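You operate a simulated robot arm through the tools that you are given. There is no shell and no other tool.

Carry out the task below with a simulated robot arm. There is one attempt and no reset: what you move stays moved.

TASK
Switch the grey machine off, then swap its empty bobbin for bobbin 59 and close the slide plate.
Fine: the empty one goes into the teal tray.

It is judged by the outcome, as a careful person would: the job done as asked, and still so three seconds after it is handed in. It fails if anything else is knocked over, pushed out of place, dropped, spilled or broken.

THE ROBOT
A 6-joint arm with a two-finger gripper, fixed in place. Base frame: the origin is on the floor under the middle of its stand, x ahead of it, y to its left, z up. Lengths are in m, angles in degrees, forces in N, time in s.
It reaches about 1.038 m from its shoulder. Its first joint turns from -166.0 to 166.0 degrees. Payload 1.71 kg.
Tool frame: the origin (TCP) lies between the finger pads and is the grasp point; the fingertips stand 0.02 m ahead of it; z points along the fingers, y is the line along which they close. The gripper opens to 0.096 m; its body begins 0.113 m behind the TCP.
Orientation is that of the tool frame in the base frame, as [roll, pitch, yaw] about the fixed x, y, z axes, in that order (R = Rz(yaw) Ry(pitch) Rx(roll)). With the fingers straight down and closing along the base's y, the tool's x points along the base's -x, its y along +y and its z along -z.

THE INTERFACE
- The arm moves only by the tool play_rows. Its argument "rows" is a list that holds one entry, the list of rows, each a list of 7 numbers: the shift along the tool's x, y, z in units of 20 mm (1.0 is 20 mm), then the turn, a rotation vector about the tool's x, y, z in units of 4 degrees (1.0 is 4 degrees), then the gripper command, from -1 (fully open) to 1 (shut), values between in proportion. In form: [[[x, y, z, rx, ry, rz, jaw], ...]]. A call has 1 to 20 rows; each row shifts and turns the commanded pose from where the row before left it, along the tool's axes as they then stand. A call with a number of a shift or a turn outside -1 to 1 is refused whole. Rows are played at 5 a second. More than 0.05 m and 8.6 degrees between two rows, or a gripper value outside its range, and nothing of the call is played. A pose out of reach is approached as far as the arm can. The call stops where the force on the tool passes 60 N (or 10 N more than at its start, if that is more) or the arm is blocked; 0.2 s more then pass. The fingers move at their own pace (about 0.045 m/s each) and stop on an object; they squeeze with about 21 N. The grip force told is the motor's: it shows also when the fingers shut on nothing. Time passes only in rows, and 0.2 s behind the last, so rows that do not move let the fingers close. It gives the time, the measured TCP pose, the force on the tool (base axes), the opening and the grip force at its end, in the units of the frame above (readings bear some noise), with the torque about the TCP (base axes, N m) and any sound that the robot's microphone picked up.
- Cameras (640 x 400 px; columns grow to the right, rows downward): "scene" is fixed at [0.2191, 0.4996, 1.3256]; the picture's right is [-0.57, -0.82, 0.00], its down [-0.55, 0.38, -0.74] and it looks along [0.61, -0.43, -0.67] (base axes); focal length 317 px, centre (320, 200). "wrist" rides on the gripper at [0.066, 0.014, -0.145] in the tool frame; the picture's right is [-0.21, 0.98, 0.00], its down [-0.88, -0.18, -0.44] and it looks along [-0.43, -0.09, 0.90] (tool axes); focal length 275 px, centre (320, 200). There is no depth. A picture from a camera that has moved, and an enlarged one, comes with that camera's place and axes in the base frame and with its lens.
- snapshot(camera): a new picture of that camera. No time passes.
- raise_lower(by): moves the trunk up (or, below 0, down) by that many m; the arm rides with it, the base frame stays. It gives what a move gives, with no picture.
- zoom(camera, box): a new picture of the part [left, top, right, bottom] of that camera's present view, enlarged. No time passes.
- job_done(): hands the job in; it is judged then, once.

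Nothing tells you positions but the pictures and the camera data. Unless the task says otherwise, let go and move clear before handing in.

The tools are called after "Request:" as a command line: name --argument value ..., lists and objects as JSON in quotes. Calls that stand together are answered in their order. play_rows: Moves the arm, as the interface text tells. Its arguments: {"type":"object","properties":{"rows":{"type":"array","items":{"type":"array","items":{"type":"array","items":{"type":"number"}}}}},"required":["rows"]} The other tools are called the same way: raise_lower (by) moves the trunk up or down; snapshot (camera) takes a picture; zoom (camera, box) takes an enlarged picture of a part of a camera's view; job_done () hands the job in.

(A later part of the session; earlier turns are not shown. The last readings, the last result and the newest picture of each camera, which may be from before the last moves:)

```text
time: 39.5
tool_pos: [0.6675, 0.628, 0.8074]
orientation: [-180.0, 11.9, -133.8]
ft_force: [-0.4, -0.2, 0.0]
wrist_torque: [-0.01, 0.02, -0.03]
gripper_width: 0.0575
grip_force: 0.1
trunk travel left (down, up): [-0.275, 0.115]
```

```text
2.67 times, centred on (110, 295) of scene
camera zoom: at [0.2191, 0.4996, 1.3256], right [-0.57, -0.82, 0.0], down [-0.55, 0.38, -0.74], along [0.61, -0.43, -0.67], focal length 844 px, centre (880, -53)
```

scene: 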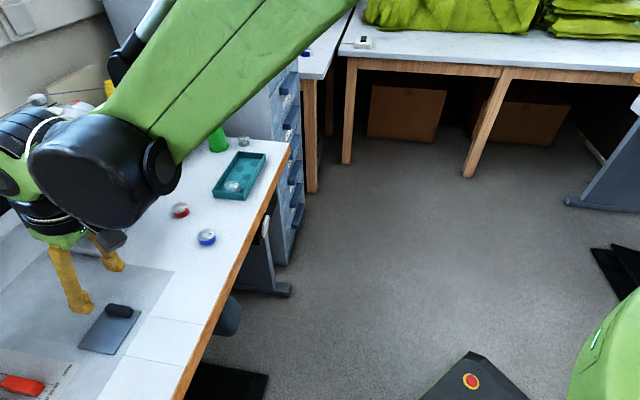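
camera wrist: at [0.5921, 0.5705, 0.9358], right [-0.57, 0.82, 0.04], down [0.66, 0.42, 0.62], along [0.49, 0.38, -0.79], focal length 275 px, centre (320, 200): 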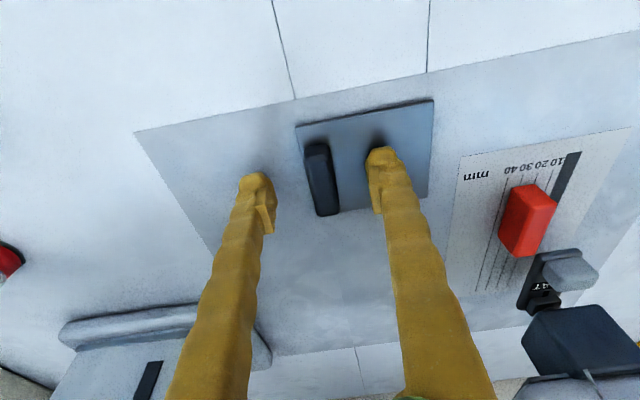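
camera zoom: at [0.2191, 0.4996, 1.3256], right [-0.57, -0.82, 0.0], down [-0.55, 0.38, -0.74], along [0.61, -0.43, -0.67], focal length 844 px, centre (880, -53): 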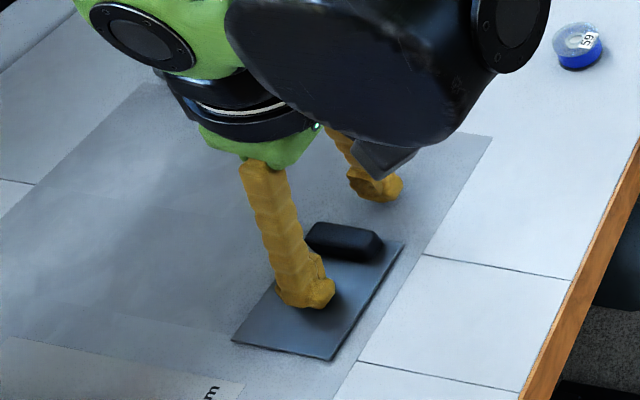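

Request:
play_rows --rows '[[[0, 0, 0, 0, 0, 0, 0.5], [0, 0, 0, 0, 0, 0, 1], [0, 0, 0, 0, 0, 0, 1], [0, 0, 0, 0, 0, 0, 1], [0, 0, 0, 0, 0, 0, 1]]]'

Request:
snapshot --camera "wrist"

```text
time: 40.7
tool_pos: [0.6673, 0.6288, 0.806]
orientation: [-180.0, 12.0, -133.7]
ft_force: [1.0, -0.1, -0.9]
wrist_torque: [-0.02, 0.02, -0.2]
gripper_width: 0.015
grip_force: 34.9
trunk travel left (down, up): [-0.275, 0.115]
```

```text
taken
camera wrist: at [0.5921, 0.5705, 0.9359], right [-0.57, 0.82, 0.04], down [0.66, 0.42, 0.62], along [0.49, 0.38, -0.79], focal length 275 px, centre (320, 200)
```

wrist: 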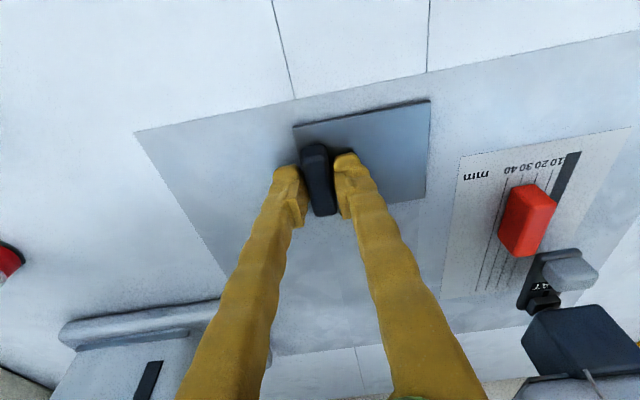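

Gripped on the bar (15 mm). I'll try a gentle pull toward the right (tool −y) and check the force and that the plate follows.

Request:
play_rows --rows '[[[0, -0.25, 0, 0, 0, 0, 1], [0, -0.25, 0, 0, 0, 0, 1], [0, -0.25, 0, 0, 0, 0, 1], [0, -0.25, 0, 0, 0, 0, 1], [0, 0, 0, 0, 0, 0, 1]]]'

Request:
snapshot --camera "wrist"

```text
time: 41.9
tool_pos: [0.6819, 0.6142, 0.8067]
orientation: [180.0, 12.0, -133.7]
ft_force: [-9.4, -10.1, 5.2]
wrist_torque: [-0.33, 0.4, -0.15]
gripper_width: 0.0148
grip_force: 35.2
trunk travel left (down, up): [-0.275, 0.115]
```

```text
taken
camera wrist: at [0.6058, 0.5568, 0.9359], right [-0.57, 0.82, 0.04], down [0.66, 0.43, 0.62], along [0.49, 0.38, -0.79], focal length 275 px, centre (320, 200)
```

wrist: 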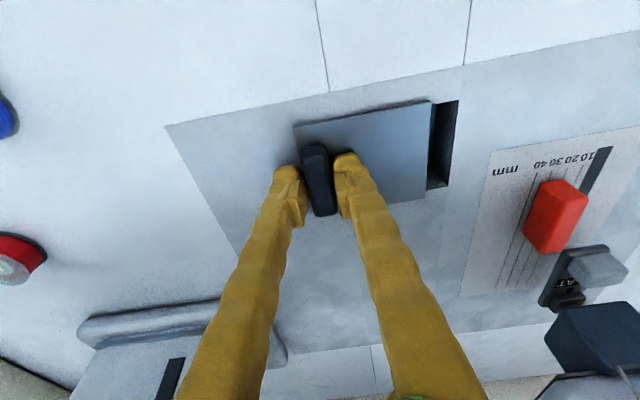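

The plate slides that way and the well is showing. There's a side load of about 14 N, so I'll ease off slightly toward the front while continuing to slide.

Request:
play_rows --rows '[[[0.06, 0, 0, 0, 0, 0, 1], [0.01, -0.4, 0, 0, 0, 0, 1], [0.01, -0.4, 0, 0, 0, 0, 1], [0.01, -0.4, 0, 0, 0, 0, 1], [0, 0, 0, 0, 0, 0, 1]]]'

Request:
snapshot --camera "wrist"

```text
time: 43.1
tool_pos: [0.6971, 0.5972, 0.8057]
orientation: [180.0, 11.9, -133.7]
ft_force: [13.2, 13.3, 17.9]
wrist_torque: [0.26, -0.21, -0.17]
gripper_width: 0.0149
grip_force: 34.9
trunk travel left (down, up): [-0.275, 0.115]
```

```text
taken
camera wrist: at [0.6221, 0.5398, 0.9353], right [-0.57, 0.82, 0.04], down [0.66, 0.42, 0.62], along [0.49, 0.38, -0.79], focal length 275 px, centre (320, 200)
```

wrist: 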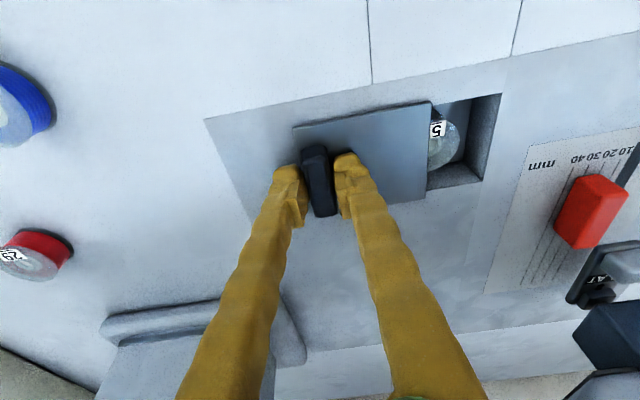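

Request:
play_rows --rows '[[[-0.05, 0, -0.04, 0, 0, 0, 1], [0, -0.4, 0, 0, 0, 0, 1], [0, -0.4, 0, 0, 0, 0, 1], [0, 0, 0, 0, 0, 0, 1]]]'

Request:
snapshot --camera "wrist"

```text
time: 44.1
tool_pos: [0.7087, 0.5871, 0.8068]
orientation: [180.0, 11.8, -133.9]
ft_force: [-15.6, -16.3, -9.1]
wrist_torque: [-0.28, 0.29, -0.18]
gripper_width: 0.0148
grip_force: 35.3
trunk travel left (down, up): [-0.275, 0.115]
```

```text
taken
camera wrist: at [0.6344, 0.5296, 0.9359], right [-0.57, 0.82, 0.04], down [0.66, 0.42, 0.61], along [0.49, 0.38, -0.79], focal length 275 px, centre (320, 200)
```

wrist: 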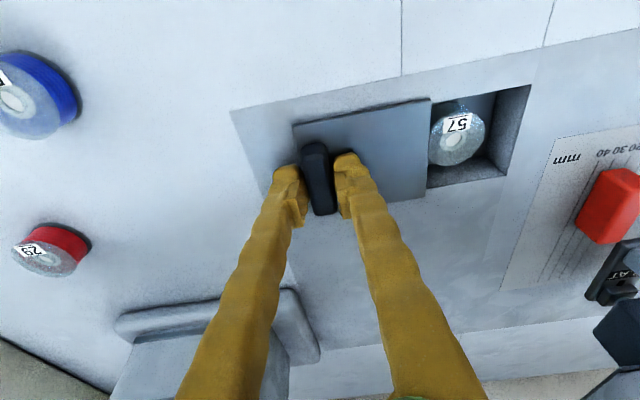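

Request:
play_rows --rows '[[[0.027, 0, 0.013, 0, 0, 0, 1], [0, -0.4, 0, 0, 0, 0, 1], [0, -0.4, 0, 0, 0, 0, 1], [0, -0.3, 0, 0, 0, 0, 1], [0, 0, 0, 0, 0, 0, 1]]]'

Request:
snapshot --camera "wrist"

```text
time: 45.3
tool_pos: [0.7264, 0.5724, 0.807]
orientation: [179.9, 12.0, -133.9]
ft_force: [-1.3, -2.4, 8.1]
wrist_torque: [0.15, -0.06, -0.22]
gripper_width: 0.0149
grip_force: 34.5
trunk travel left (down, up): [-0.275, 0.115]
```

```text
taken
camera wrist: at [0.6502, 0.5136, 0.9357], right [-0.57, 0.82, 0.04], down [0.66, 0.42, 0.62], along [0.49, 0.38, -0.79], focal length 275 px, centre (320, 200)
```

wrist: 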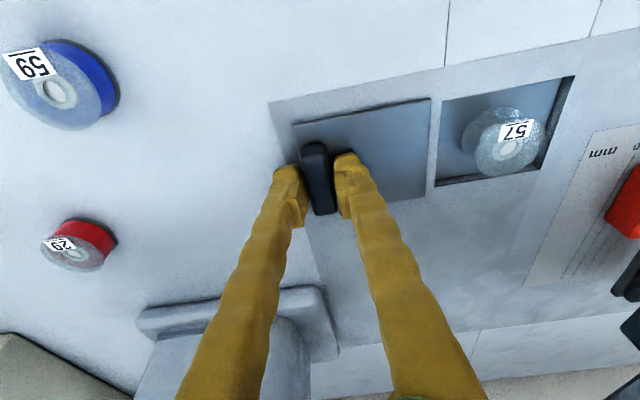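

The plate is now fully clear of the well and bobbin 57 (empty) is exposed. I'll release the bar and lift away for a better look.

Request:
play_rows --rows '[[[0, 0, 0, 0, 0, 0, 0.5], [0, 0, 0, 0, 0, 0, 0.2], [0, 0, 0, 0, 0, 0, 0.0], [0, 0, 0, 0, 0, 0, -0.1], [0, 0, -0.5, 0, 0, 0, -0.1], [0, 0, -1, 0, 0, 0, -0.1], [0, 0, -1, 0, 0, 0, -0.2], [0, 0, -1, 0, 0, 0, -0.2], [0, 0, -1, 0, 0, 0, -0.5], [0, 0, -1, 0, 0, 0, -1], [0, 0, 0, 0, 0, 0, -1]]]'

Request:
snapshot --camera "wrist"

Request:
snapshot --camera "scene"

```text
time: 47.7
tool_pos: [0.7087, 0.556, 0.916]
orientation: [-179.9, 11.9, -133.8]
ft_force: [0.0, -0.4, 0.6]
wrist_torque: [0.01, -0.04, 0.01]
gripper_width: 0.0961
grip_force: 0.0
trunk travel left (down, up): [-0.275, 0.115]
```

```text
taken
camera wrist: at [0.6338, 0.4976, 1.0454], right [-0.57, 0.82, 0.04], down [0.66, 0.42, 0.62], along [0.49, 0.38, -0.79], focal length 275 px, centre (320, 200)
```

wrist: 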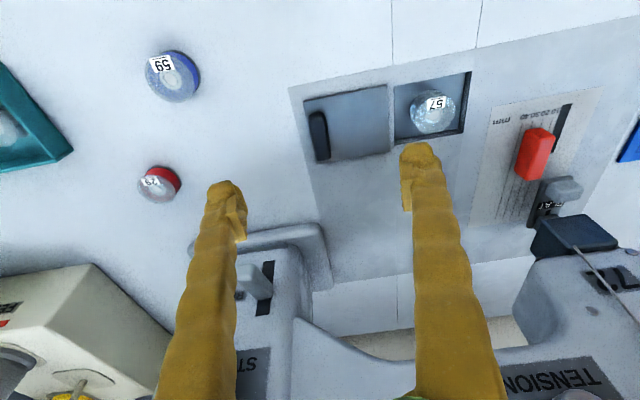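

```text
taken
```

scene: 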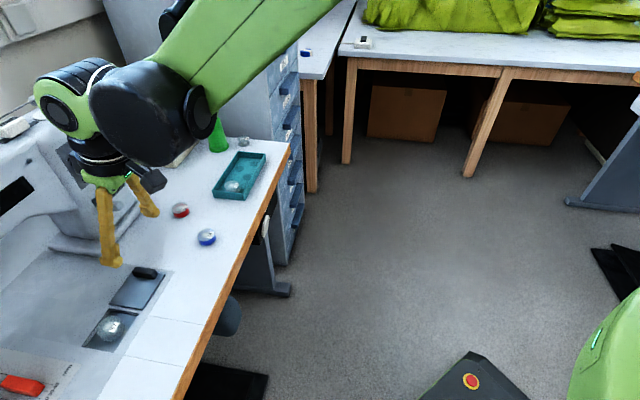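

Request:
zoom --camera "scene" --box '[60, 250, 180, 370]'

Request:
zoom --camera "wrist" --box '[280, 50, 500, 180]'

Request:
zoom --camera "scene" --box '[160, 140, 280, 260]'

```text
3.33 times, centred on (120, 310) of scene
camera zoom: at [0.2191, 0.4996, 1.3256], right [-0.57, -0.82, 0.0], down [-0.55, 0.38, -0.74], along [0.61, -0.43, -0.67], focal length 1056 px, centre (987, -167)
```

zoom: 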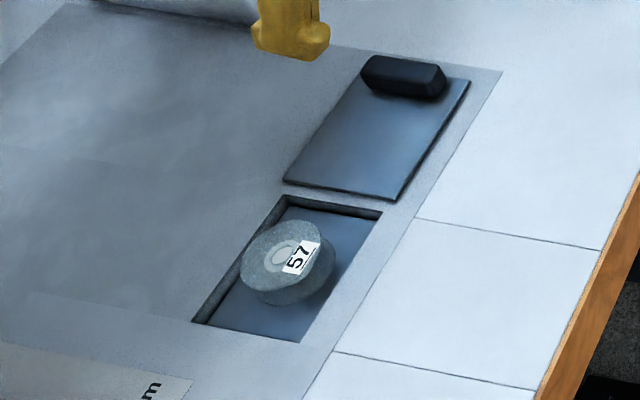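

```text
2.91 times, centred on (390, 115) of wrist
camera zoom: at [0.6338, 0.4976, 1.0454], right [-0.57, 0.82, 0.04], down [0.66, 0.42, 0.62], along [0.49, 0.38, -0.79], focal length 801 px, centre (116, 447)
```

zoom: 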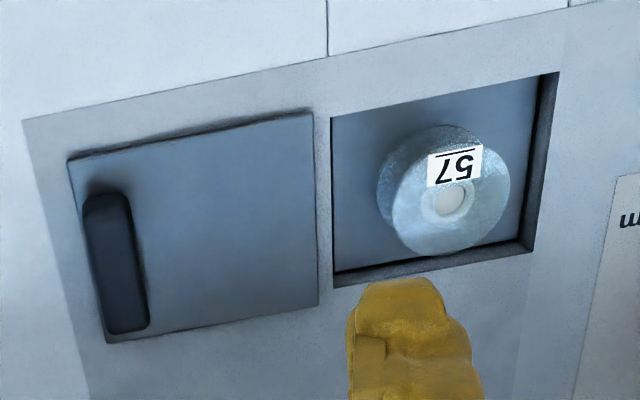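

```text
3.33 times, centred on (220, 200) of scene
camera zoom: at [0.2191, 0.4996, 1.3256], right [-0.57, -0.82, 0.0], down [-0.55, 0.38, -0.74], along [0.61, -0.43, -0.67], focal length 1056 px, centre (653, 200)
```

zoom: 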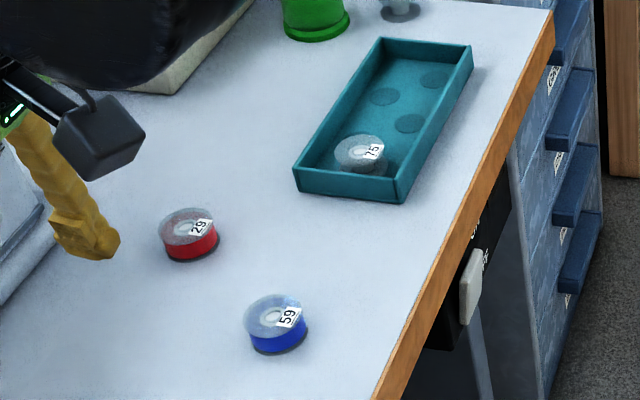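

Interesting: opening the plate raised the well floor, so empty bobbin 57 now stands proud at about (0.644, 0.650, top z≈0.793). I'll move over it.

Request:
play_rows --rows '[[[0, 0.93, 0, 0, 0, 0, -0.6], [0, 0.93, 0, 0, 0, 0, -0.6], [0, 0.93, 0, 0, 0, 0, -0.6], [0, 0.93, 0, 0, 0, 0, -0.6], [0, 0.93, 0, 0, 0, 0, -0.6], [0, 0.93, 0, 0, 0, 0, -0.6], [-0.08, 0, 0.78, 0, 0, 0, -0.6], [-0.08, 0, 0.78, 0, 0, 0, -0.6], [-0.08, 0, 0.78, 0, 0, 0, -0.6], [-0.08, 0, 0.78, 0, 0, 0, -0.6], [0, 0, 0, 0, 0, 0, -0.6]]]'

Request:
snapshot --camera "wrist"

Request:
zoom --camera "scene" --box '[40, 220, 180, 370]'

```text
time: 50.1
tool_pos: [0.6415, 0.6466, 0.855]
orientation: [179.9, 11.9, -133.9]
ft_force: [1.2, 0.2, 0.2]
wrist_torque: [0.0, 0.0, 0.0]
gripper_width: 0.0767
grip_force: 0.1
trunk travel left (down, up): [-0.275, 0.115]
```

```text
taken
camera wrist: at [0.5656, 0.5886, 0.9841], right [-0.57, 0.82, 0.04], down [0.66, 0.43, 0.62], along [0.49, 0.38, -0.79], focal length 275 px, centre (320, 200)
```

wrist: 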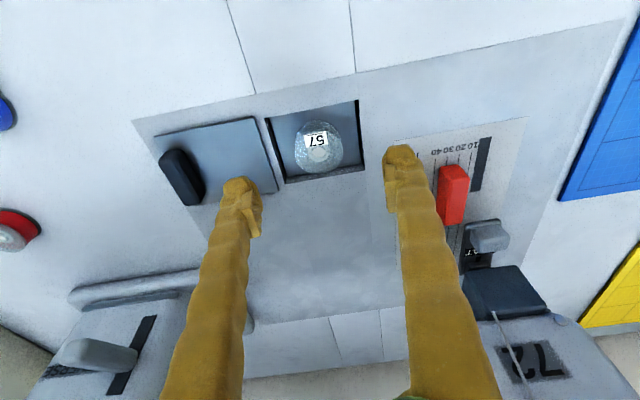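

```text
2.67 times, centred on (110, 295) of scene
camera zoom: at [0.2191, 0.4996, 1.3256], right [-0.57, -0.82, 0.0], down [-0.55, 0.38, -0.74], along [0.61, -0.43, -0.67], focal length 844 px, centre (880, -53)
```

zoom: 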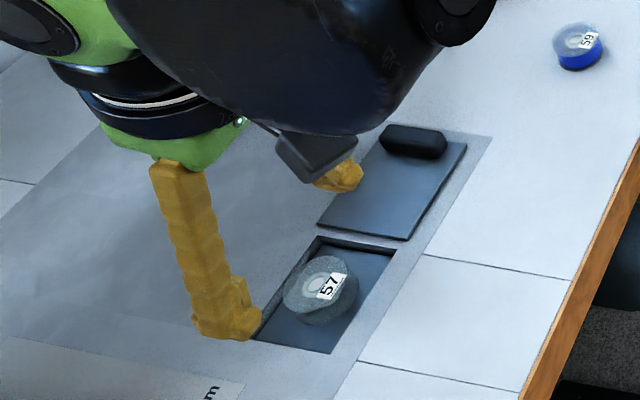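

Request:
play_rows --rows '[[[0, 0, 0, 0, 0, 0, -0.04], [0, 0, 0, 0, 0, 0, -0.04], [0, 0, 0, 0, 0, 0, -0.04], [0.1, 0, 0.48, 0, 0, 0, -0.04], [0.1, 0, 0.48, 0, 0, 0, -0.04], [0.1, 0, 0.48, 0, 0, 0, -0.04], [0.05, 0, 0.24, 0, 0, 0, -0.04], [0, 0, 0, 0, 0, 0, -0.04]]]'

Request:
snapshot --camera "wrist"

Request:
zoom --camera "scene" --box '[40, 220, 180, 370]'

```text
time: 51.9
tool_pos: [0.6413, 0.647, 0.8203]
orientation: [180.0, 11.9, -133.8]
ft_force: [0.0, -0.3, -0.5]
wrist_torque: [-0.03, -0.03, 0.0]
gripper_width: 0.0499
grip_force: 0.0
trunk travel left (down, up): [-0.275, 0.115]
```

```text
taken
camera wrist: at [0.5655, 0.5888, 0.9496], right [-0.57, 0.82, 0.04], down [0.66, 0.42, 0.62], along [0.49, 0.38, -0.79], focal length 275 px, centre (320, 200)
```

wrist: 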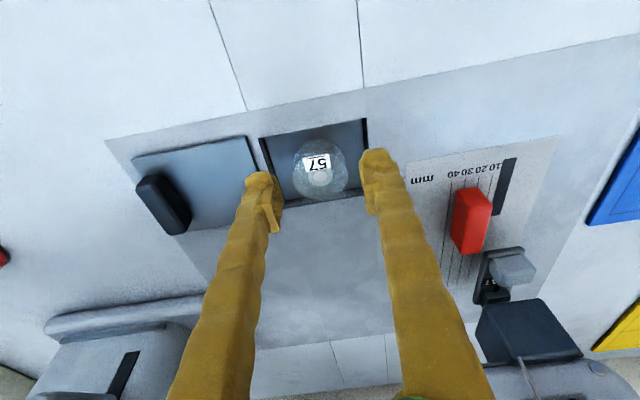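

```text
2.67 times, centred on (110, 295) of scene
camera zoom: at [0.2191, 0.4996, 1.3256], right [-0.57, -0.82, 0.0], down [-0.55, 0.38, -0.74], along [0.61, -0.43, -0.67], focal length 844 px, centre (880, -53)
```

zoom: 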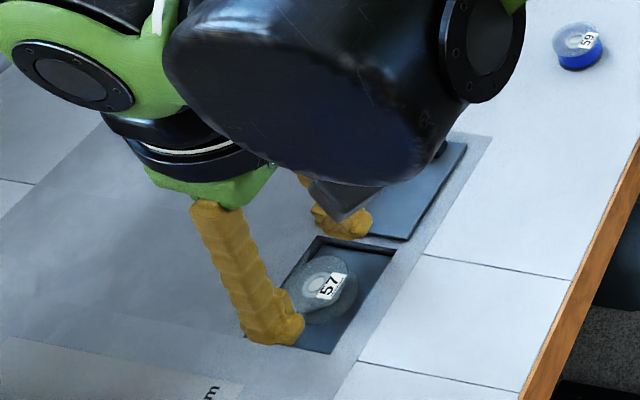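

Request:
play_rows --rows '[[[0, 0.1, 0, 0, 0, 0, 0.08], [0, 0, 0, 0, 0, 0, 0.08], [0.03, 0, 0.2, 0, 0, 0, 0.08], [0.03, 0, 0.2, 0, 0, 0, 0.08], [0.03, 0, 0.2, 0, 0, 0, 0.08], [0.03, 0, 0.2, 0, 0, 0, 0.08], [0, 0, 0, 0, 0, 0, 0.08]]]'

Request:
snapshot --camera "wrist"

Request:
zoom --camera "scene" --box '[70, 260, 170, 360]'

```text
time: 53.5
tool_pos: [0.6407, 0.6488, 0.8029]
orientation: [-179.9, 11.9, -133.8]
ft_force: [0.1, -0.9, -0.2]
wrist_torque: [0.01, -0.02, 0.02]
gripper_width: 0.0442
grip_force: 0.0
trunk travel left (down, up): [-0.275, 0.115]
```

```text
taken
camera wrist: at [0.5656, 0.5918, 0.9332], right [-0.57, 0.82, 0.04], down [0.66, 0.43, 0.62], along [0.49, 0.38, -0.79], focal length 275 px, centre (320, 200)
```

wrist: 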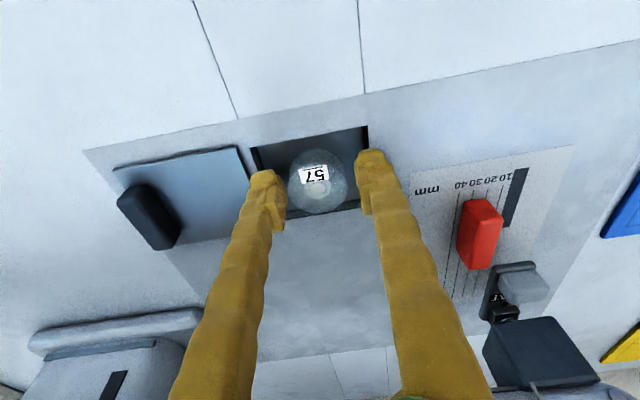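

```text
4.00 times, centred on (120, 310) of scene
camera zoom: at [0.2191, 0.4996, 1.3256], right [-0.57, -0.82, 0.0], down [-0.55, 0.38, -0.74], along [0.61, -0.43, -0.67], focal length 1267 px, centre (1120, -240)
```

zoom: 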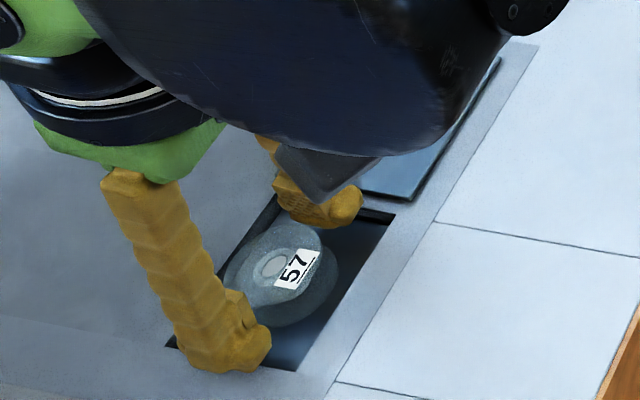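

Request:
play_rows --rows '[[[0, 0, 0, 0, 0, 0, 0.3], [0, 0, 0, 0, 0, 0, 0.6], [0, 0, 0, 0, 0, 0, 1], [0, 0, 0, 0, 0, 0, 1]]]'

Request:
zoom --camera "wrist" --box '[220, 100, 420, 240]'

Request:
zoom --camera "scene" --box '[70, 260, 170, 360]'

```text
time: 54.5
tool_pos: [0.6405, 0.6503, 0.8047]
orientation: [179.9, 11.9, -133.8]
ft_force: [0.6, 0.3, -0.7]
wrist_torque: [0.02, 0.02, -0.02]
gripper_width: 0.0364
grip_force: 21.3
trunk travel left (down, up): [-0.275, 0.115]
```

```text
2.86 times, centred on (320, 170) of wrist
camera zoom: at [0.5656, 0.5918, 0.9334], right [-0.57, 0.82, 0.04], down [0.66, 0.42, 0.62], along [0.49, 0.38, -0.79], focal length 786 px, centre (320, 286)
```

zoom: 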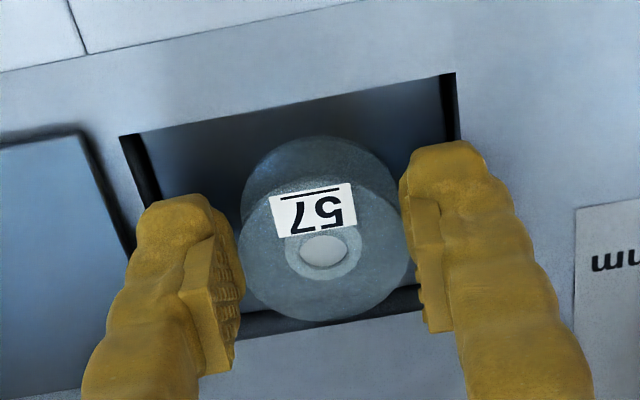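

```text
4.00 times, centred on (120, 310) of scene
camera zoom: at [0.2191, 0.4996, 1.3256], right [-0.57, -0.82, 0.0], down [-0.55, 0.38, -0.74], along [0.61, -0.43, -0.67], focal length 1267 px, centre (1120, -240)
```

zoom: 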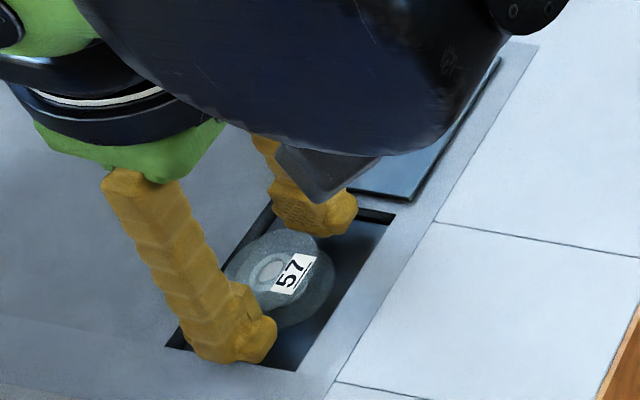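

Request:
play_rows --rows '[[[-0.05, 0, -0.25, 0, 0, 0, 1], [-0.1, 0, -0.49, 0, 0, 0, 1], [-0.1, 0, -0.49, 0, 0, 0, 1], [-0.1, 0, -0.49, 0, 0, 0, 1], [-0.1, 0, -0.49, 0, 0, 0, 1], [0, 0, 0, 0, 0, 0, 1]]]'

Request:
zoom --camera "wrist" --box '[220, 80, 420, 240]'

Request:
zoom --camera "scene" --box '[60, 220, 180, 360]'

```text
time: 55.9
tool_pos: [0.6406, 0.6481, 0.8507]
orientation: [179.8, 11.9, -133.7]
ft_force: [-0.3, 0.2, 0.6]
wrist_torque: [0.01, 0.01, -0.03]
gripper_width: 0.0362
grip_force: 20.6
trunk travel left (down, up): [-0.275, 0.115]
```

```text
2.50 times, centred on (320, 160) of wrist
camera zoom: at [0.5652, 0.5903, 0.9792], right [-0.57, 0.82, 0.04], down [0.66, 0.42, 0.62], along [0.49, 0.38, -0.79], focal length 688 px, centre (320, 300)
```

zoom: 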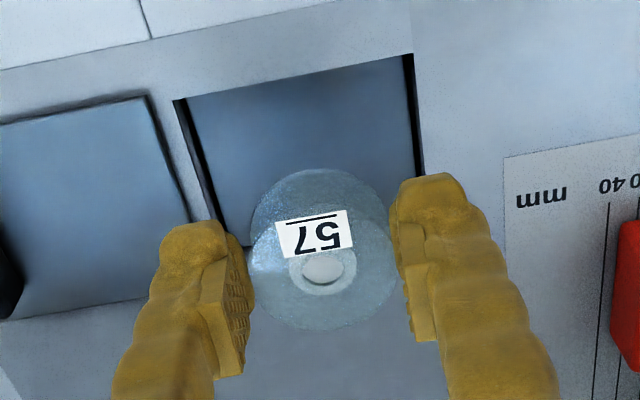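

```text
2.86 times, centred on (120, 290) of scene
camera zoom: at [0.2191, 0.4996, 1.3256], right [-0.57, -0.82, 0.0], down [-0.55, 0.38, -0.74], along [0.61, -0.43, -0.67], focal length 905 px, centre (891, -57)
```

zoom: 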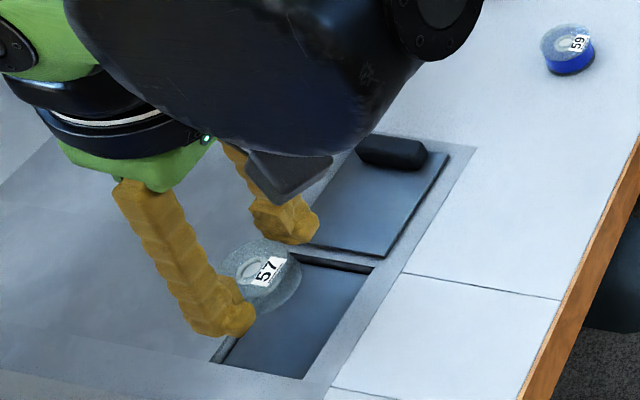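

Bobbin 57 is out; the well floor beneath is flat. I'll raise it and carry it toward the teal tray in stages.

Request:
play_rows --rows '[[[-0.2, 0, -0.98, 0, 0, 0, 1], [-0.2, 0, -0.98, 0, 0, 0, 1], [-0.2, 0, -0.98, 0, 0, 0, 1], [-0.2, 0, -0.98, 0, 0, 0, 1], [-0.2, 0, -0.98, 0, 0, 0, 1], [0.3, -0.95, 0, 0, 0, 0, 1], [0.3, -0.95, 0, 0, 0, 0, 1], [0.3, -0.95, 0, 0, 0, 0, 1], [0.3, -0.95, 0, 0, 0, 0, 1], [0.3, -0.95, 0, 0, 0, 0, 1], [0.3, -0.95, 0, 0, 0, 0, 1], [0.3, -0.95, 0, 0, 0, 0, 1], [0.3, -0.95, 0, 0, 0, 0, 1], [0.3, -0.95, 0, 0, 0, 0, 1], [0.3, -0.95, 0, 0, 0, 0, 1], [0.3, -0.95, 0, 0, 0, 0, 1], [0.3, -0.95, 0, 0, 0, 0, 1], [0, 0, 0, 0, 0, 0, 1]]]'

Request:
snapshot --camera "wrist"

Request:
snapshot --camera "scene"

```text
time: 59.7
tool_pos: [0.7555, 0.4408, 0.9364]
orientation: [-180.0, 11.8, -133.8]
ft_force: [0.3, 1.0, 0.6]
wrist_torque: [-0.02, 0.01, -0.03]
gripper_width: 0.0364
grip_force: 21.0
trunk travel left (down, up): [-0.275, 0.115]
```

```text
taken
camera wrist: at [0.6814, 0.3821, 1.065], right [-0.57, 0.82, 0.04], down [0.66, 0.42, 0.62], along [0.49, 0.38, -0.79], focal length 275 px, centre (320, 200)
```

wrist: 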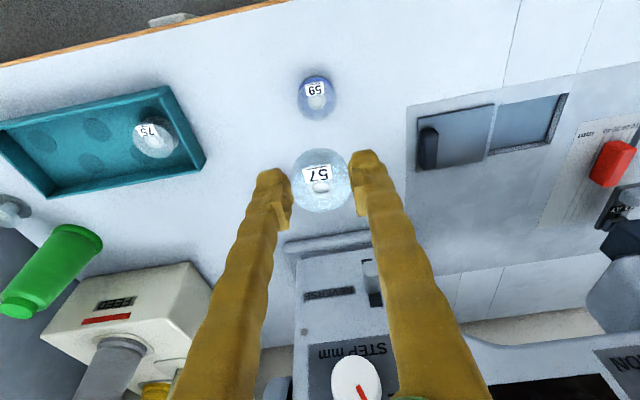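

```text
taken
```

scene: 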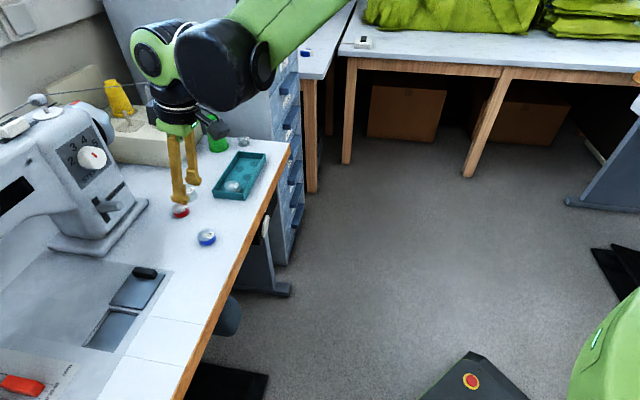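

Request:
play_rows --rows '[[[0.02, -0.92, 0, 0, 0, 0, 1], [0.02, -0.92, 0, 0, 0, 0, 1], [0.02, -0.92, 0, 0, 0, 0, 1], [0.02, -0.92, 0, 0, 0, 0, 1], [0.02, -0.92, 0, 0, 0, 0, 1], [0.02, -0.92, 0, 0, 0, 0, 1], [0.02, -0.92, 0, 0, 0, 0, 1], [0.02, -0.92, 0, 0, 0, 0, 1], [0.02, -0.92, 0, 0, 0, 0, 1], [0.02, -0.92, 0, 0, 0, 0, 1], [0, 0, 0, 0, 0, 0, 1]]]'

Request:
snapshot --camera "wrist"

Request:
snapshot --camera "scene"

```text
time: 62.1
tool_pos: [0.8848, 0.3081, 0.9347]
orientation: [180.0, 11.9, -133.8]
ft_force: [-0.8, -0.2, 0.1]
wrist_torque: [0.03, 0.02, -0.02]
gripper_width: 0.0363
grip_force: 20.8
trunk travel left (down, up): [-0.275, 0.115]
```

```text
taken
camera wrist: at [0.8095, 0.251, 1.0629], right [-0.57, 0.82, 0.04], down [0.66, 0.43, 0.62], along [0.49, 0.38, -0.79], focal length 275 px, centre (320, 200)
```

wrist: 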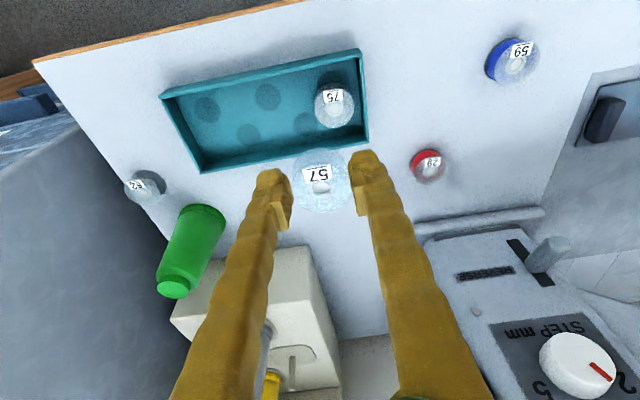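

```text
taken
```

scene: 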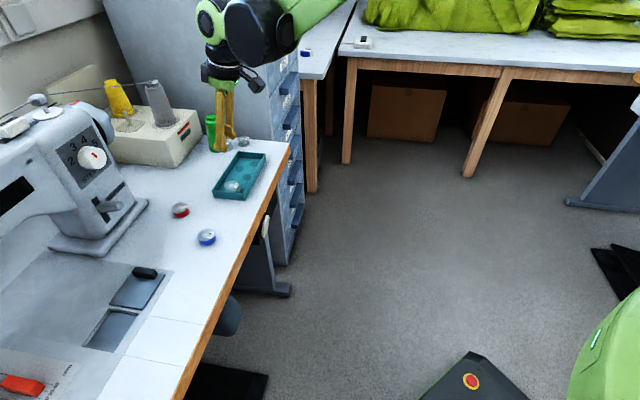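

Request:
play_rows --rows '[[[0.01, -0.85, 0, 0, 0, 0, 1], [0.01, -0.85, 0, 0, 0, 0, 1], [0.01, -0.85, 0, 0, 0, 0, 1], [0.01, -0.85, 0, 0, 0, 0, 1], [0.2, 0, 0.98, 0, 0, 0, 1], [0.2, 0, 0.98, 0, 0, 0, 1], [0.2, 0, 0.98, 0, 0, 0, 1], [0.1, 0, 0.49, 0, 0, 0, 1], [0, 0, 0, 0, 0, 0, 1]]]'

Request:
snapshot --camera "wrist"

Request:
zoom --camera "scene" --box '[170, 20, 330, 220]'

```text
time: 64.1
tool_pos: [0.9343, 0.2607, 0.8639]
orientation: [-180.0, 11.9, -133.8]
ft_force: [0.3, -0.2, 0.2]
wrist_torque: [-0.03, -0.02, 0.02]
gripper_width: 0.0364
grip_force: 21.4
trunk travel left (down, up): [-0.275, 0.115]
```

```text
taken
camera wrist: at [0.8585, 0.2042, 0.9936], right [-0.57, 0.82, 0.04], down [0.66, 0.42, 0.62], along [0.49, 0.38, -0.79], focal length 275 px, centre (320, 200)
```

wrist: 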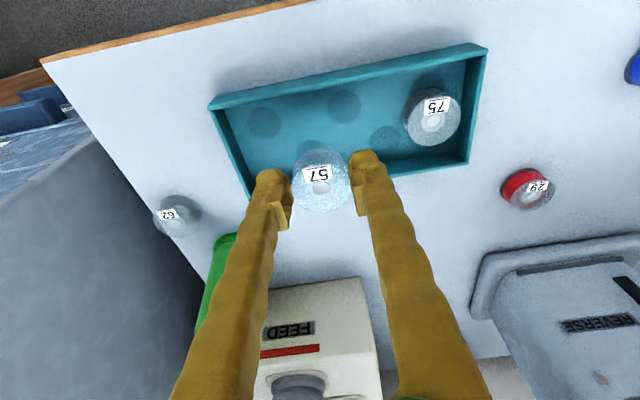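

```text
2.00 times, centred on (250, 120) of scene
camera zoom: at [0.2191, 0.4996, 1.3256], right [-0.57, -0.82, 0.0], down [-0.55, 0.38, -0.74], along [0.61, -0.43, -0.67], focal length 633 px, centre (460, 360)
```

zoom: 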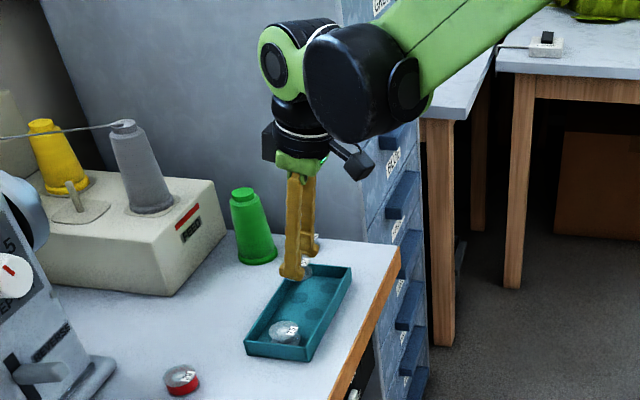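

Request:
play_rows --rows '[[[0.1, 0, 0.49, 0, 0, 0, 1], [0.1, 0, 0.49, 0, 0, 0, 1], [0.1, 0, 0.49, 0, 0, 0, 1], [0.1, 0, 0.49, 0, 0, 0, 1], [0, 0, 0, 0, 0, 0, 1]]]'

Request:
zoom --camera "wrist" --box '[160, 60, 480, 260]'

Request:
zoom --camera "scene" --box '[190, 100, 300, 220]'

```text
time: 65.3
tool_pos: [0.9325, 0.2608, 0.8253]
orientation: [-179.9, 11.8, -133.8]
ft_force: [0.4, 0.0, -0.2]
wrist_torque: [0.01, 0.02, 0.0]
gripper_width: 0.0364
grip_force: 20.9
trunk travel left (down, up): [-0.275, 0.115]
```

```text
2.00 times, centred on (320, 160) of wrist
camera zoom: at [0.8583, 0.2035, 0.954], right [-0.57, 0.82, 0.04], down [0.66, 0.42, 0.62], along [0.49, 0.38, -0.79], focal length 551 px, centre (320, 280)
```

zoom: 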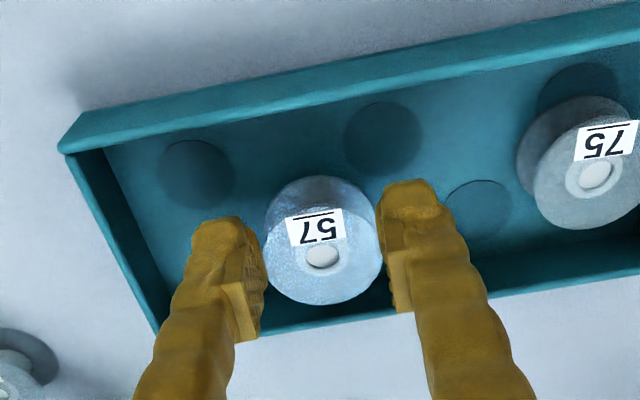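

```text
3.33 times, centred on (245, 160) of scene
camera zoom: at [0.2191, 0.4996, 1.3256], right [-0.57, -0.82, 0.0], down [-0.55, 0.38, -0.74], along [0.61, -0.43, -0.67], focal length 1056 px, centre (570, 333)
```

zoom: 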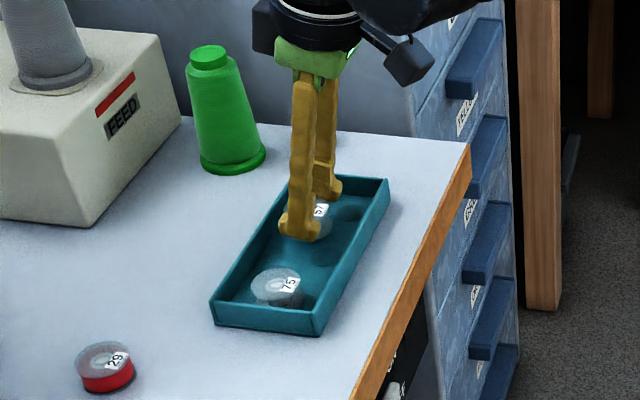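

Request:
play_rows --rows '[[[0.03, 0, 0.15, 0, 0, 0, 1], [0.03, 0, 0.15, 0, 0, 0, 1], [0.03, 0, 0.15, 0, 0, 0, 1], [0, 0, 0, 0, 0, 0, 1]]]'

Request:
zoom --camera "scene" --box '[200, 130, 280, 210]'

```text
time: 66.3
tool_pos: [0.9342, 0.2619, 0.8172]
orientation: [-179.9, 12.0, -133.8]
ft_force: [0.5, -0.7, 14.4]
wrist_torque: [0.01, -0.05, -0.02]
gripper_width: 0.0363
grip_force: 20.8
trunk travel left (down, up): [-0.275, 0.115]
```

```text
5.00 times, centred on (240, 170) of scene
camera zoom: at [0.2191, 0.4996, 1.3256], right [-0.57, -0.82, 0.0], down [-0.55, 0.38, -0.74], along [0.61, -0.43, -0.67], focal length 1583 px, centre (720, 350)
```

zoom: 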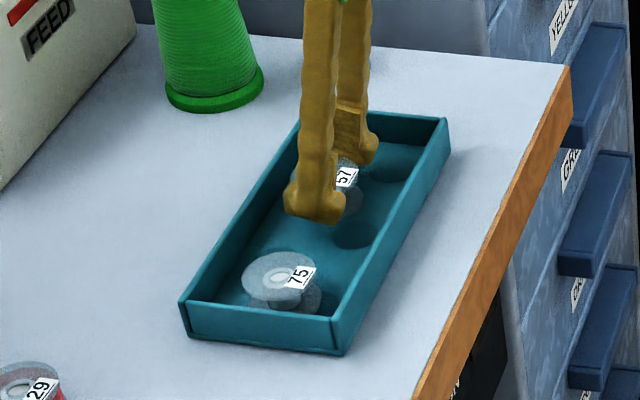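

Contact at 14 N – the bobbin is on the tray floor. I'll release with a small opening and lift straight up.

Request:
play_rows --rows '[[[0, 0, -0.02, 0, 0, 0, 0.22], [0, 0, 0, 0, 0, 0, 0.1], [0, 0, 0, 0, 0, 0, 0.0], [0, 0, 0, 0, 0, 0, 0.0], [-0.06, 0, -0.3, 0, 0, 0, 0.0], [-0.1, 0, -0.49, 0, 0, 0, 0.0], [-0.2, 0, -0.98, 0, 0, 0, 0.0], [-0.2, 0, -0.98, 0, 0, 0, 0.0], [-0.2, 0, -0.98, 0, 0, 0, 0.0], [-0.2, 0, -0.98, 0, 0, 0, 0.0], [0, 0, 0, 0, 0, 0, 0.0]]]'

Request:
snapshot --camera "wrist"

Request:
zoom --camera "scene" --box '[190, 120, 290, 220]'

```text
time: 68.7
tool_pos: [0.9343, 0.2613, 0.9114]
orientation: [179.9, 11.9, -133.7]
ft_force: [0.8, -0.7, 0.0]
wrist_torque: [0.02, 0.0, 0.01]
gripper_width: 0.0481
grip_force: 0.0
trunk travel left (down, up): [-0.275, 0.115]
```

```text
taken
camera wrist: at [0.8588, 0.2036, 1.0401], right [-0.57, 0.82, 0.04], down [0.66, 0.42, 0.62], along [0.49, 0.38, -0.79], focal length 275 px, centre (320, 200)
```

wrist: 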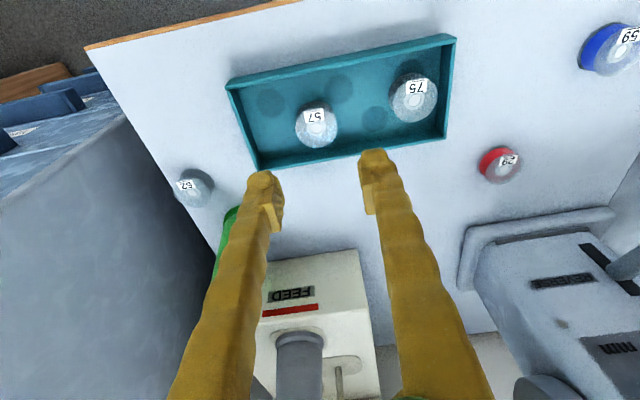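

```text
4.00 times, centred on (240, 170) of scene
camera zoom: at [0.2191, 0.4996, 1.3256], right [-0.57, -0.82, 0.0], down [-0.55, 0.38, -0.74], along [0.61, -0.43, -0.67], focal length 1267 px, centre (640, 320)
```

zoom: 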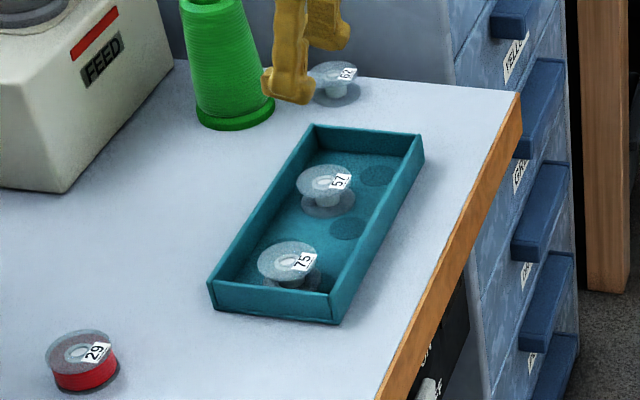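

Bobbin 57 sits in the tray, upright. Now over to bobbin 59 at about (0.747, 0.437).

Request:
play_rows --rows '[[[0, 0.986, 0, 0, 0, 0, -0.1], [0, 0.986, 0, 0, 0, 0, -0.3], [0, 0.986, 0, 0, 0, 0, -0.3], [0, 0.986, 0, 0, 0, 0, -0.3], [0, 0.986, 0, 0, 0, 0, -0.3], [0, 0.986, 0, 0, 0, 0, -0.3], [0, 0.986, 0, 0, 0, 0, -0.3], [0, 0.986, 0, 0, 0, 0, -0.3], [0, 0.986, 0, 0, 0, 0, -0.3], [0, 0.986, 0, 0, 0, 0, -0.3], [0, 0.986, 0, 0, 0, 0, -0.3], [0, 0.986, 0, 0, 0, 0, -0.3], [0, 0.986, 0, 0, 0, 0, -0.3], [0.1, 0, 0.49, 0, 0, 0, -0.3], [0.1, 0, 0.49, 0, 0, 0, -0.3], [0.1, 0, 0.49, 0, 0, 0, -0.3], [0, 0, 0, 0, 0, 0, -0.3]]]'

Request:
snapshot --camera "wrist"

Request:
zoom --camera "wrist" --box '[240, 80, 400, 180]'

Request:
snapshot --camera "scene"

```text
time: 72.3
tool_pos: [0.7494, 0.4394, 0.8808]
orientation: [-180.0, 11.9, -133.8]
ft_force: [-0.3, -0.2, 0.9]
wrist_torque: [0.02, 0.02, 0.03]
gripper_width: 0.0624
grip_force: 0.0
trunk travel left (down, up): [-0.275, 0.115]
```

```text
taken
camera wrist: at [0.6747, 0.3817, 1.0086], right [-0.57, 0.82, 0.04], down [0.66, 0.42, 0.62], along [0.49, 0.38, -0.79], focal length 275 px, centre (320, 200)
```

wrist: 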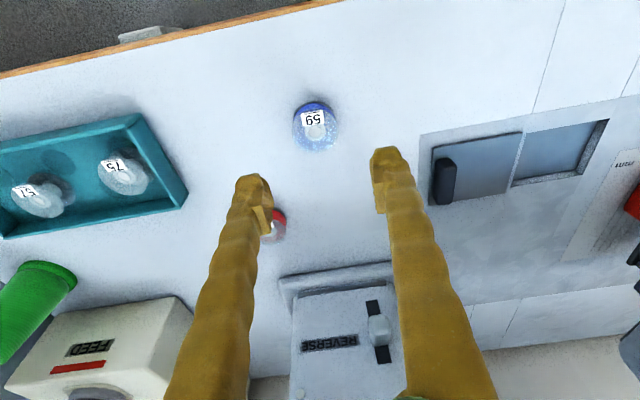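

```text
4.00 times, centred on (320, 130) of wrist
camera zoom: at [0.6747, 0.3817, 1.0086], right [-0.57, 0.82, 0.04], down [0.66, 0.42, 0.62], along [0.49, 0.38, -0.79], focal length 1101 px, centre (320, 480)
```

zoom: 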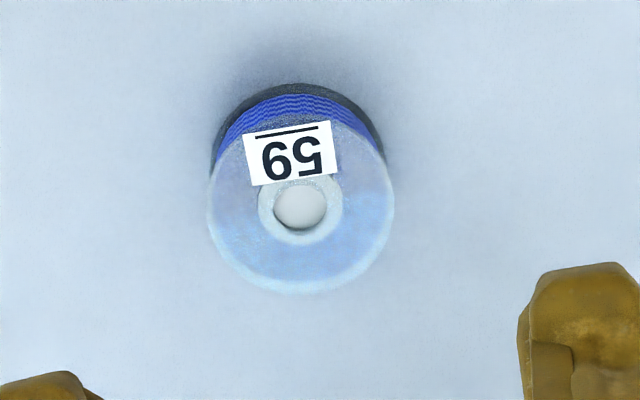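

```text
taken
```

scene: 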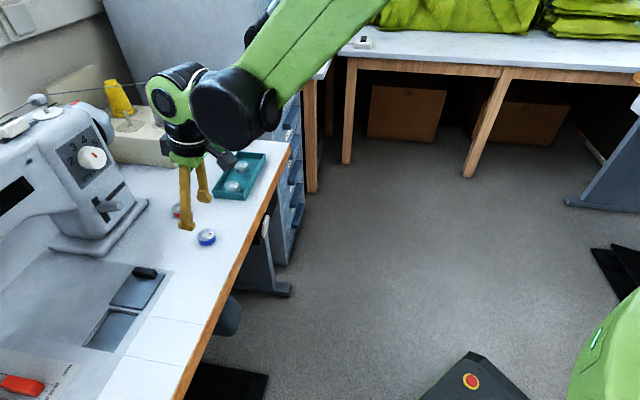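

Request:
play_rows --rows '[[[0.155, -0.01, 0.448, 0, 0, 0, -0.2], [0.155, -0.01, 0.448, 0, 0, 0, -0.2], [0.155, -0.01, 0.448, 0, 0, 0, -0.2], [0.155, -0.01, 0.448, 0, 0, 0, -0.2], [0.155, -0.01, 0.448, 0, 0, 0, -0.2], [0, 0, 0, 0, 0, 0, -0.2]]]'

Request:
snapshot --camera "wrist"

Request:
zoom --camera "scene" --box '[140, 160, 260, 280]'

```text
time: 73.7
tool_pos: [0.7455, 0.4342, 0.8328]
orientation: [-179.9, 11.8, -133.8]
ft_force: [0.4, 0.2, 1.0]
wrist_torque: [0.03, -0.02, 0.01]
gripper_width: 0.058
grip_force: 0.1
trunk travel left (down, up): [-0.275, 0.115]
```

```text
taken
camera wrist: at [0.6713, 0.3764, 0.9616], right [-0.57, 0.82, 0.04], down [0.66, 0.42, 0.62], along [0.49, 0.38, -0.79], focal length 275 px, centre (320, 200)
```

wrist: 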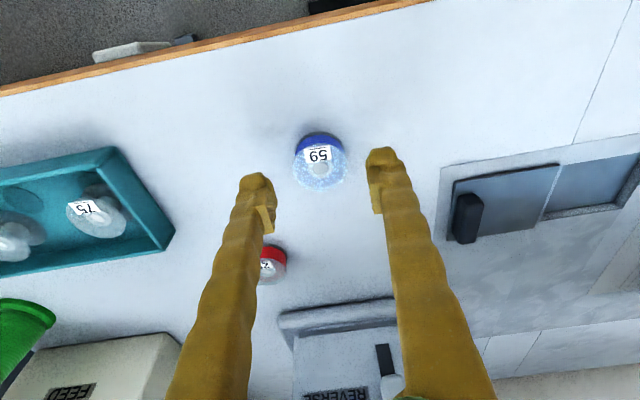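

```text
3.33 times, centred on (200, 220) of scene
camera zoom: at [0.2191, 0.4996, 1.3256], right [-0.57, -0.82, 0.0], down [-0.55, 0.38, -0.74], along [0.61, -0.43, -0.67], focal length 1056 px, centre (720, 133)
```

zoom: 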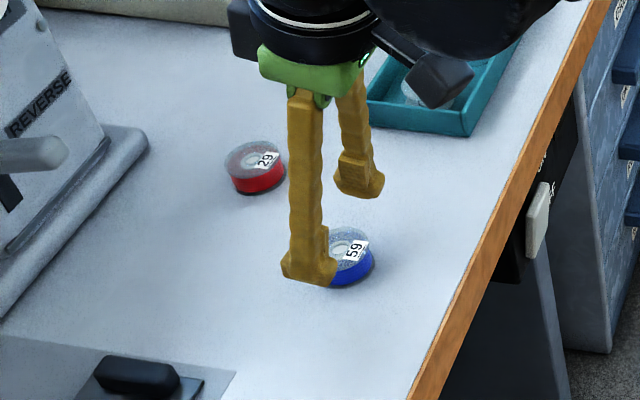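

Request:
play_rows --rows '[[[0.048, 0, 0.2325, 0, 0, 0, -0.2], [0.048, 0, 0.2325, 0, 0, 0, -0.2], [0.048, 0, 0.2325, 0, 0, 0, -0.2], [0.048, 0, 0.2325, 0, 0, 0, -0.2], [0, 0, 0, 0, 0, 0, -0.2]]]'

Request:
zoom --camera "wrist" --box '[220, 100, 420, 240]'

Request:
zoom --camera "scene" --box '[160, 190, 240, 270]'

```text
time: 74.9
tool_pos: [0.7456, 0.4344, 0.815]
orientation: [-179.9, 11.9, -133.7]
ft_force: [0.0, 0.0, -0.1]
wrist_torque: [-0.01, 0.0, 0.01]
gripper_width: 0.0577
grip_force: 0.0
trunk travel left (down, up): [-0.275, 0.115]
```

```text
2.86 times, centred on (320, 170) of wrist
camera zoom: at [0.6712, 0.376, 0.944], right [-0.57, 0.82, 0.04], down [0.66, 0.42, 0.62], along [0.49, 0.38, -0.79], focal length 786 px, centre (320, 286)
```

zoom: 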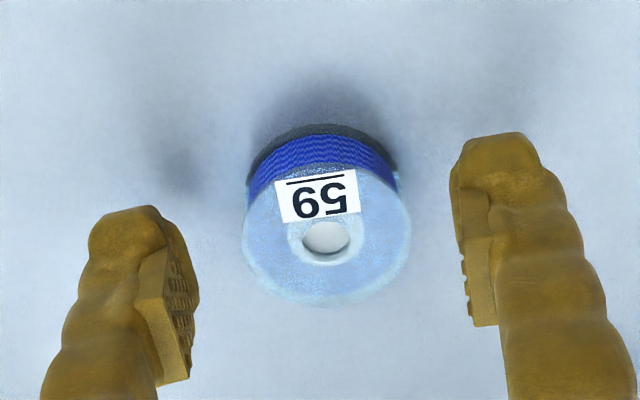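

```text
5.00 times, centred on (200, 230) of scene
camera zoom: at [0.2191, 0.4996, 1.3256], right [-0.57, -0.82, 0.0], down [-0.55, 0.38, -0.74], along [0.61, -0.43, -0.67], focal length 1583 px, centre (920, 50)
```

zoom: 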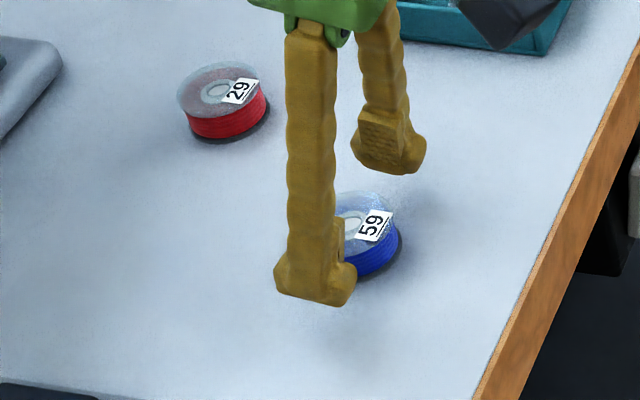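

Request:
play_rows --rows '[[[0.03, 0.04, 0.15, 0, 0, 0, 0.0], [0, 0, 0, 0, 0, 0, 0.15], [0, 0, 0, 0, 0, 0, 0.3], [0, 0, 0, 0, 0, 0, 1], [0, 0, 0, 0, 0, 0, 1], [0, 0, 0, 0, 0, 0, 1]]]'

Request:
zoom --camera "wrist" --box '[220, 100, 420, 240]'

```text
time: 76.3
tool_pos: [0.7464, 0.4337, 0.8109]
orientation: [-180.0, 11.9, -133.8]
ft_force: [0.0, -0.3, -0.3]
wrist_torque: [-0.03, 0.01, -0.01]
gripper_width: 0.0361
grip_force: 21.2
trunk travel left (down, up): [-0.275, 0.115]
```

```text
2.86 times, centred on (320, 170) of wrist
camera zoom: at [0.6711, 0.3766, 0.941], right [-0.57, 0.82, 0.04], down [0.66, 0.42, 0.62], along [0.49, 0.38, -0.79], focal length 786 px, centre (320, 286)
```

zoom: 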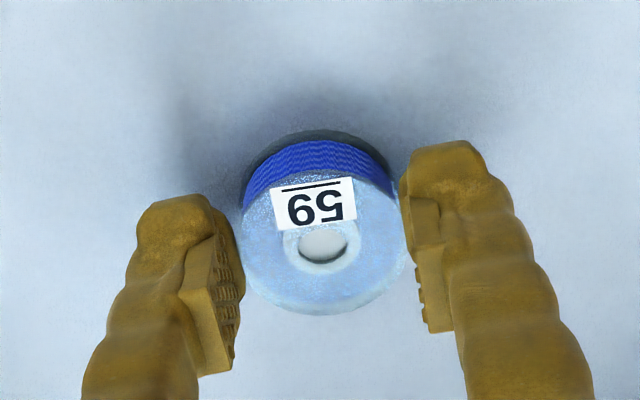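

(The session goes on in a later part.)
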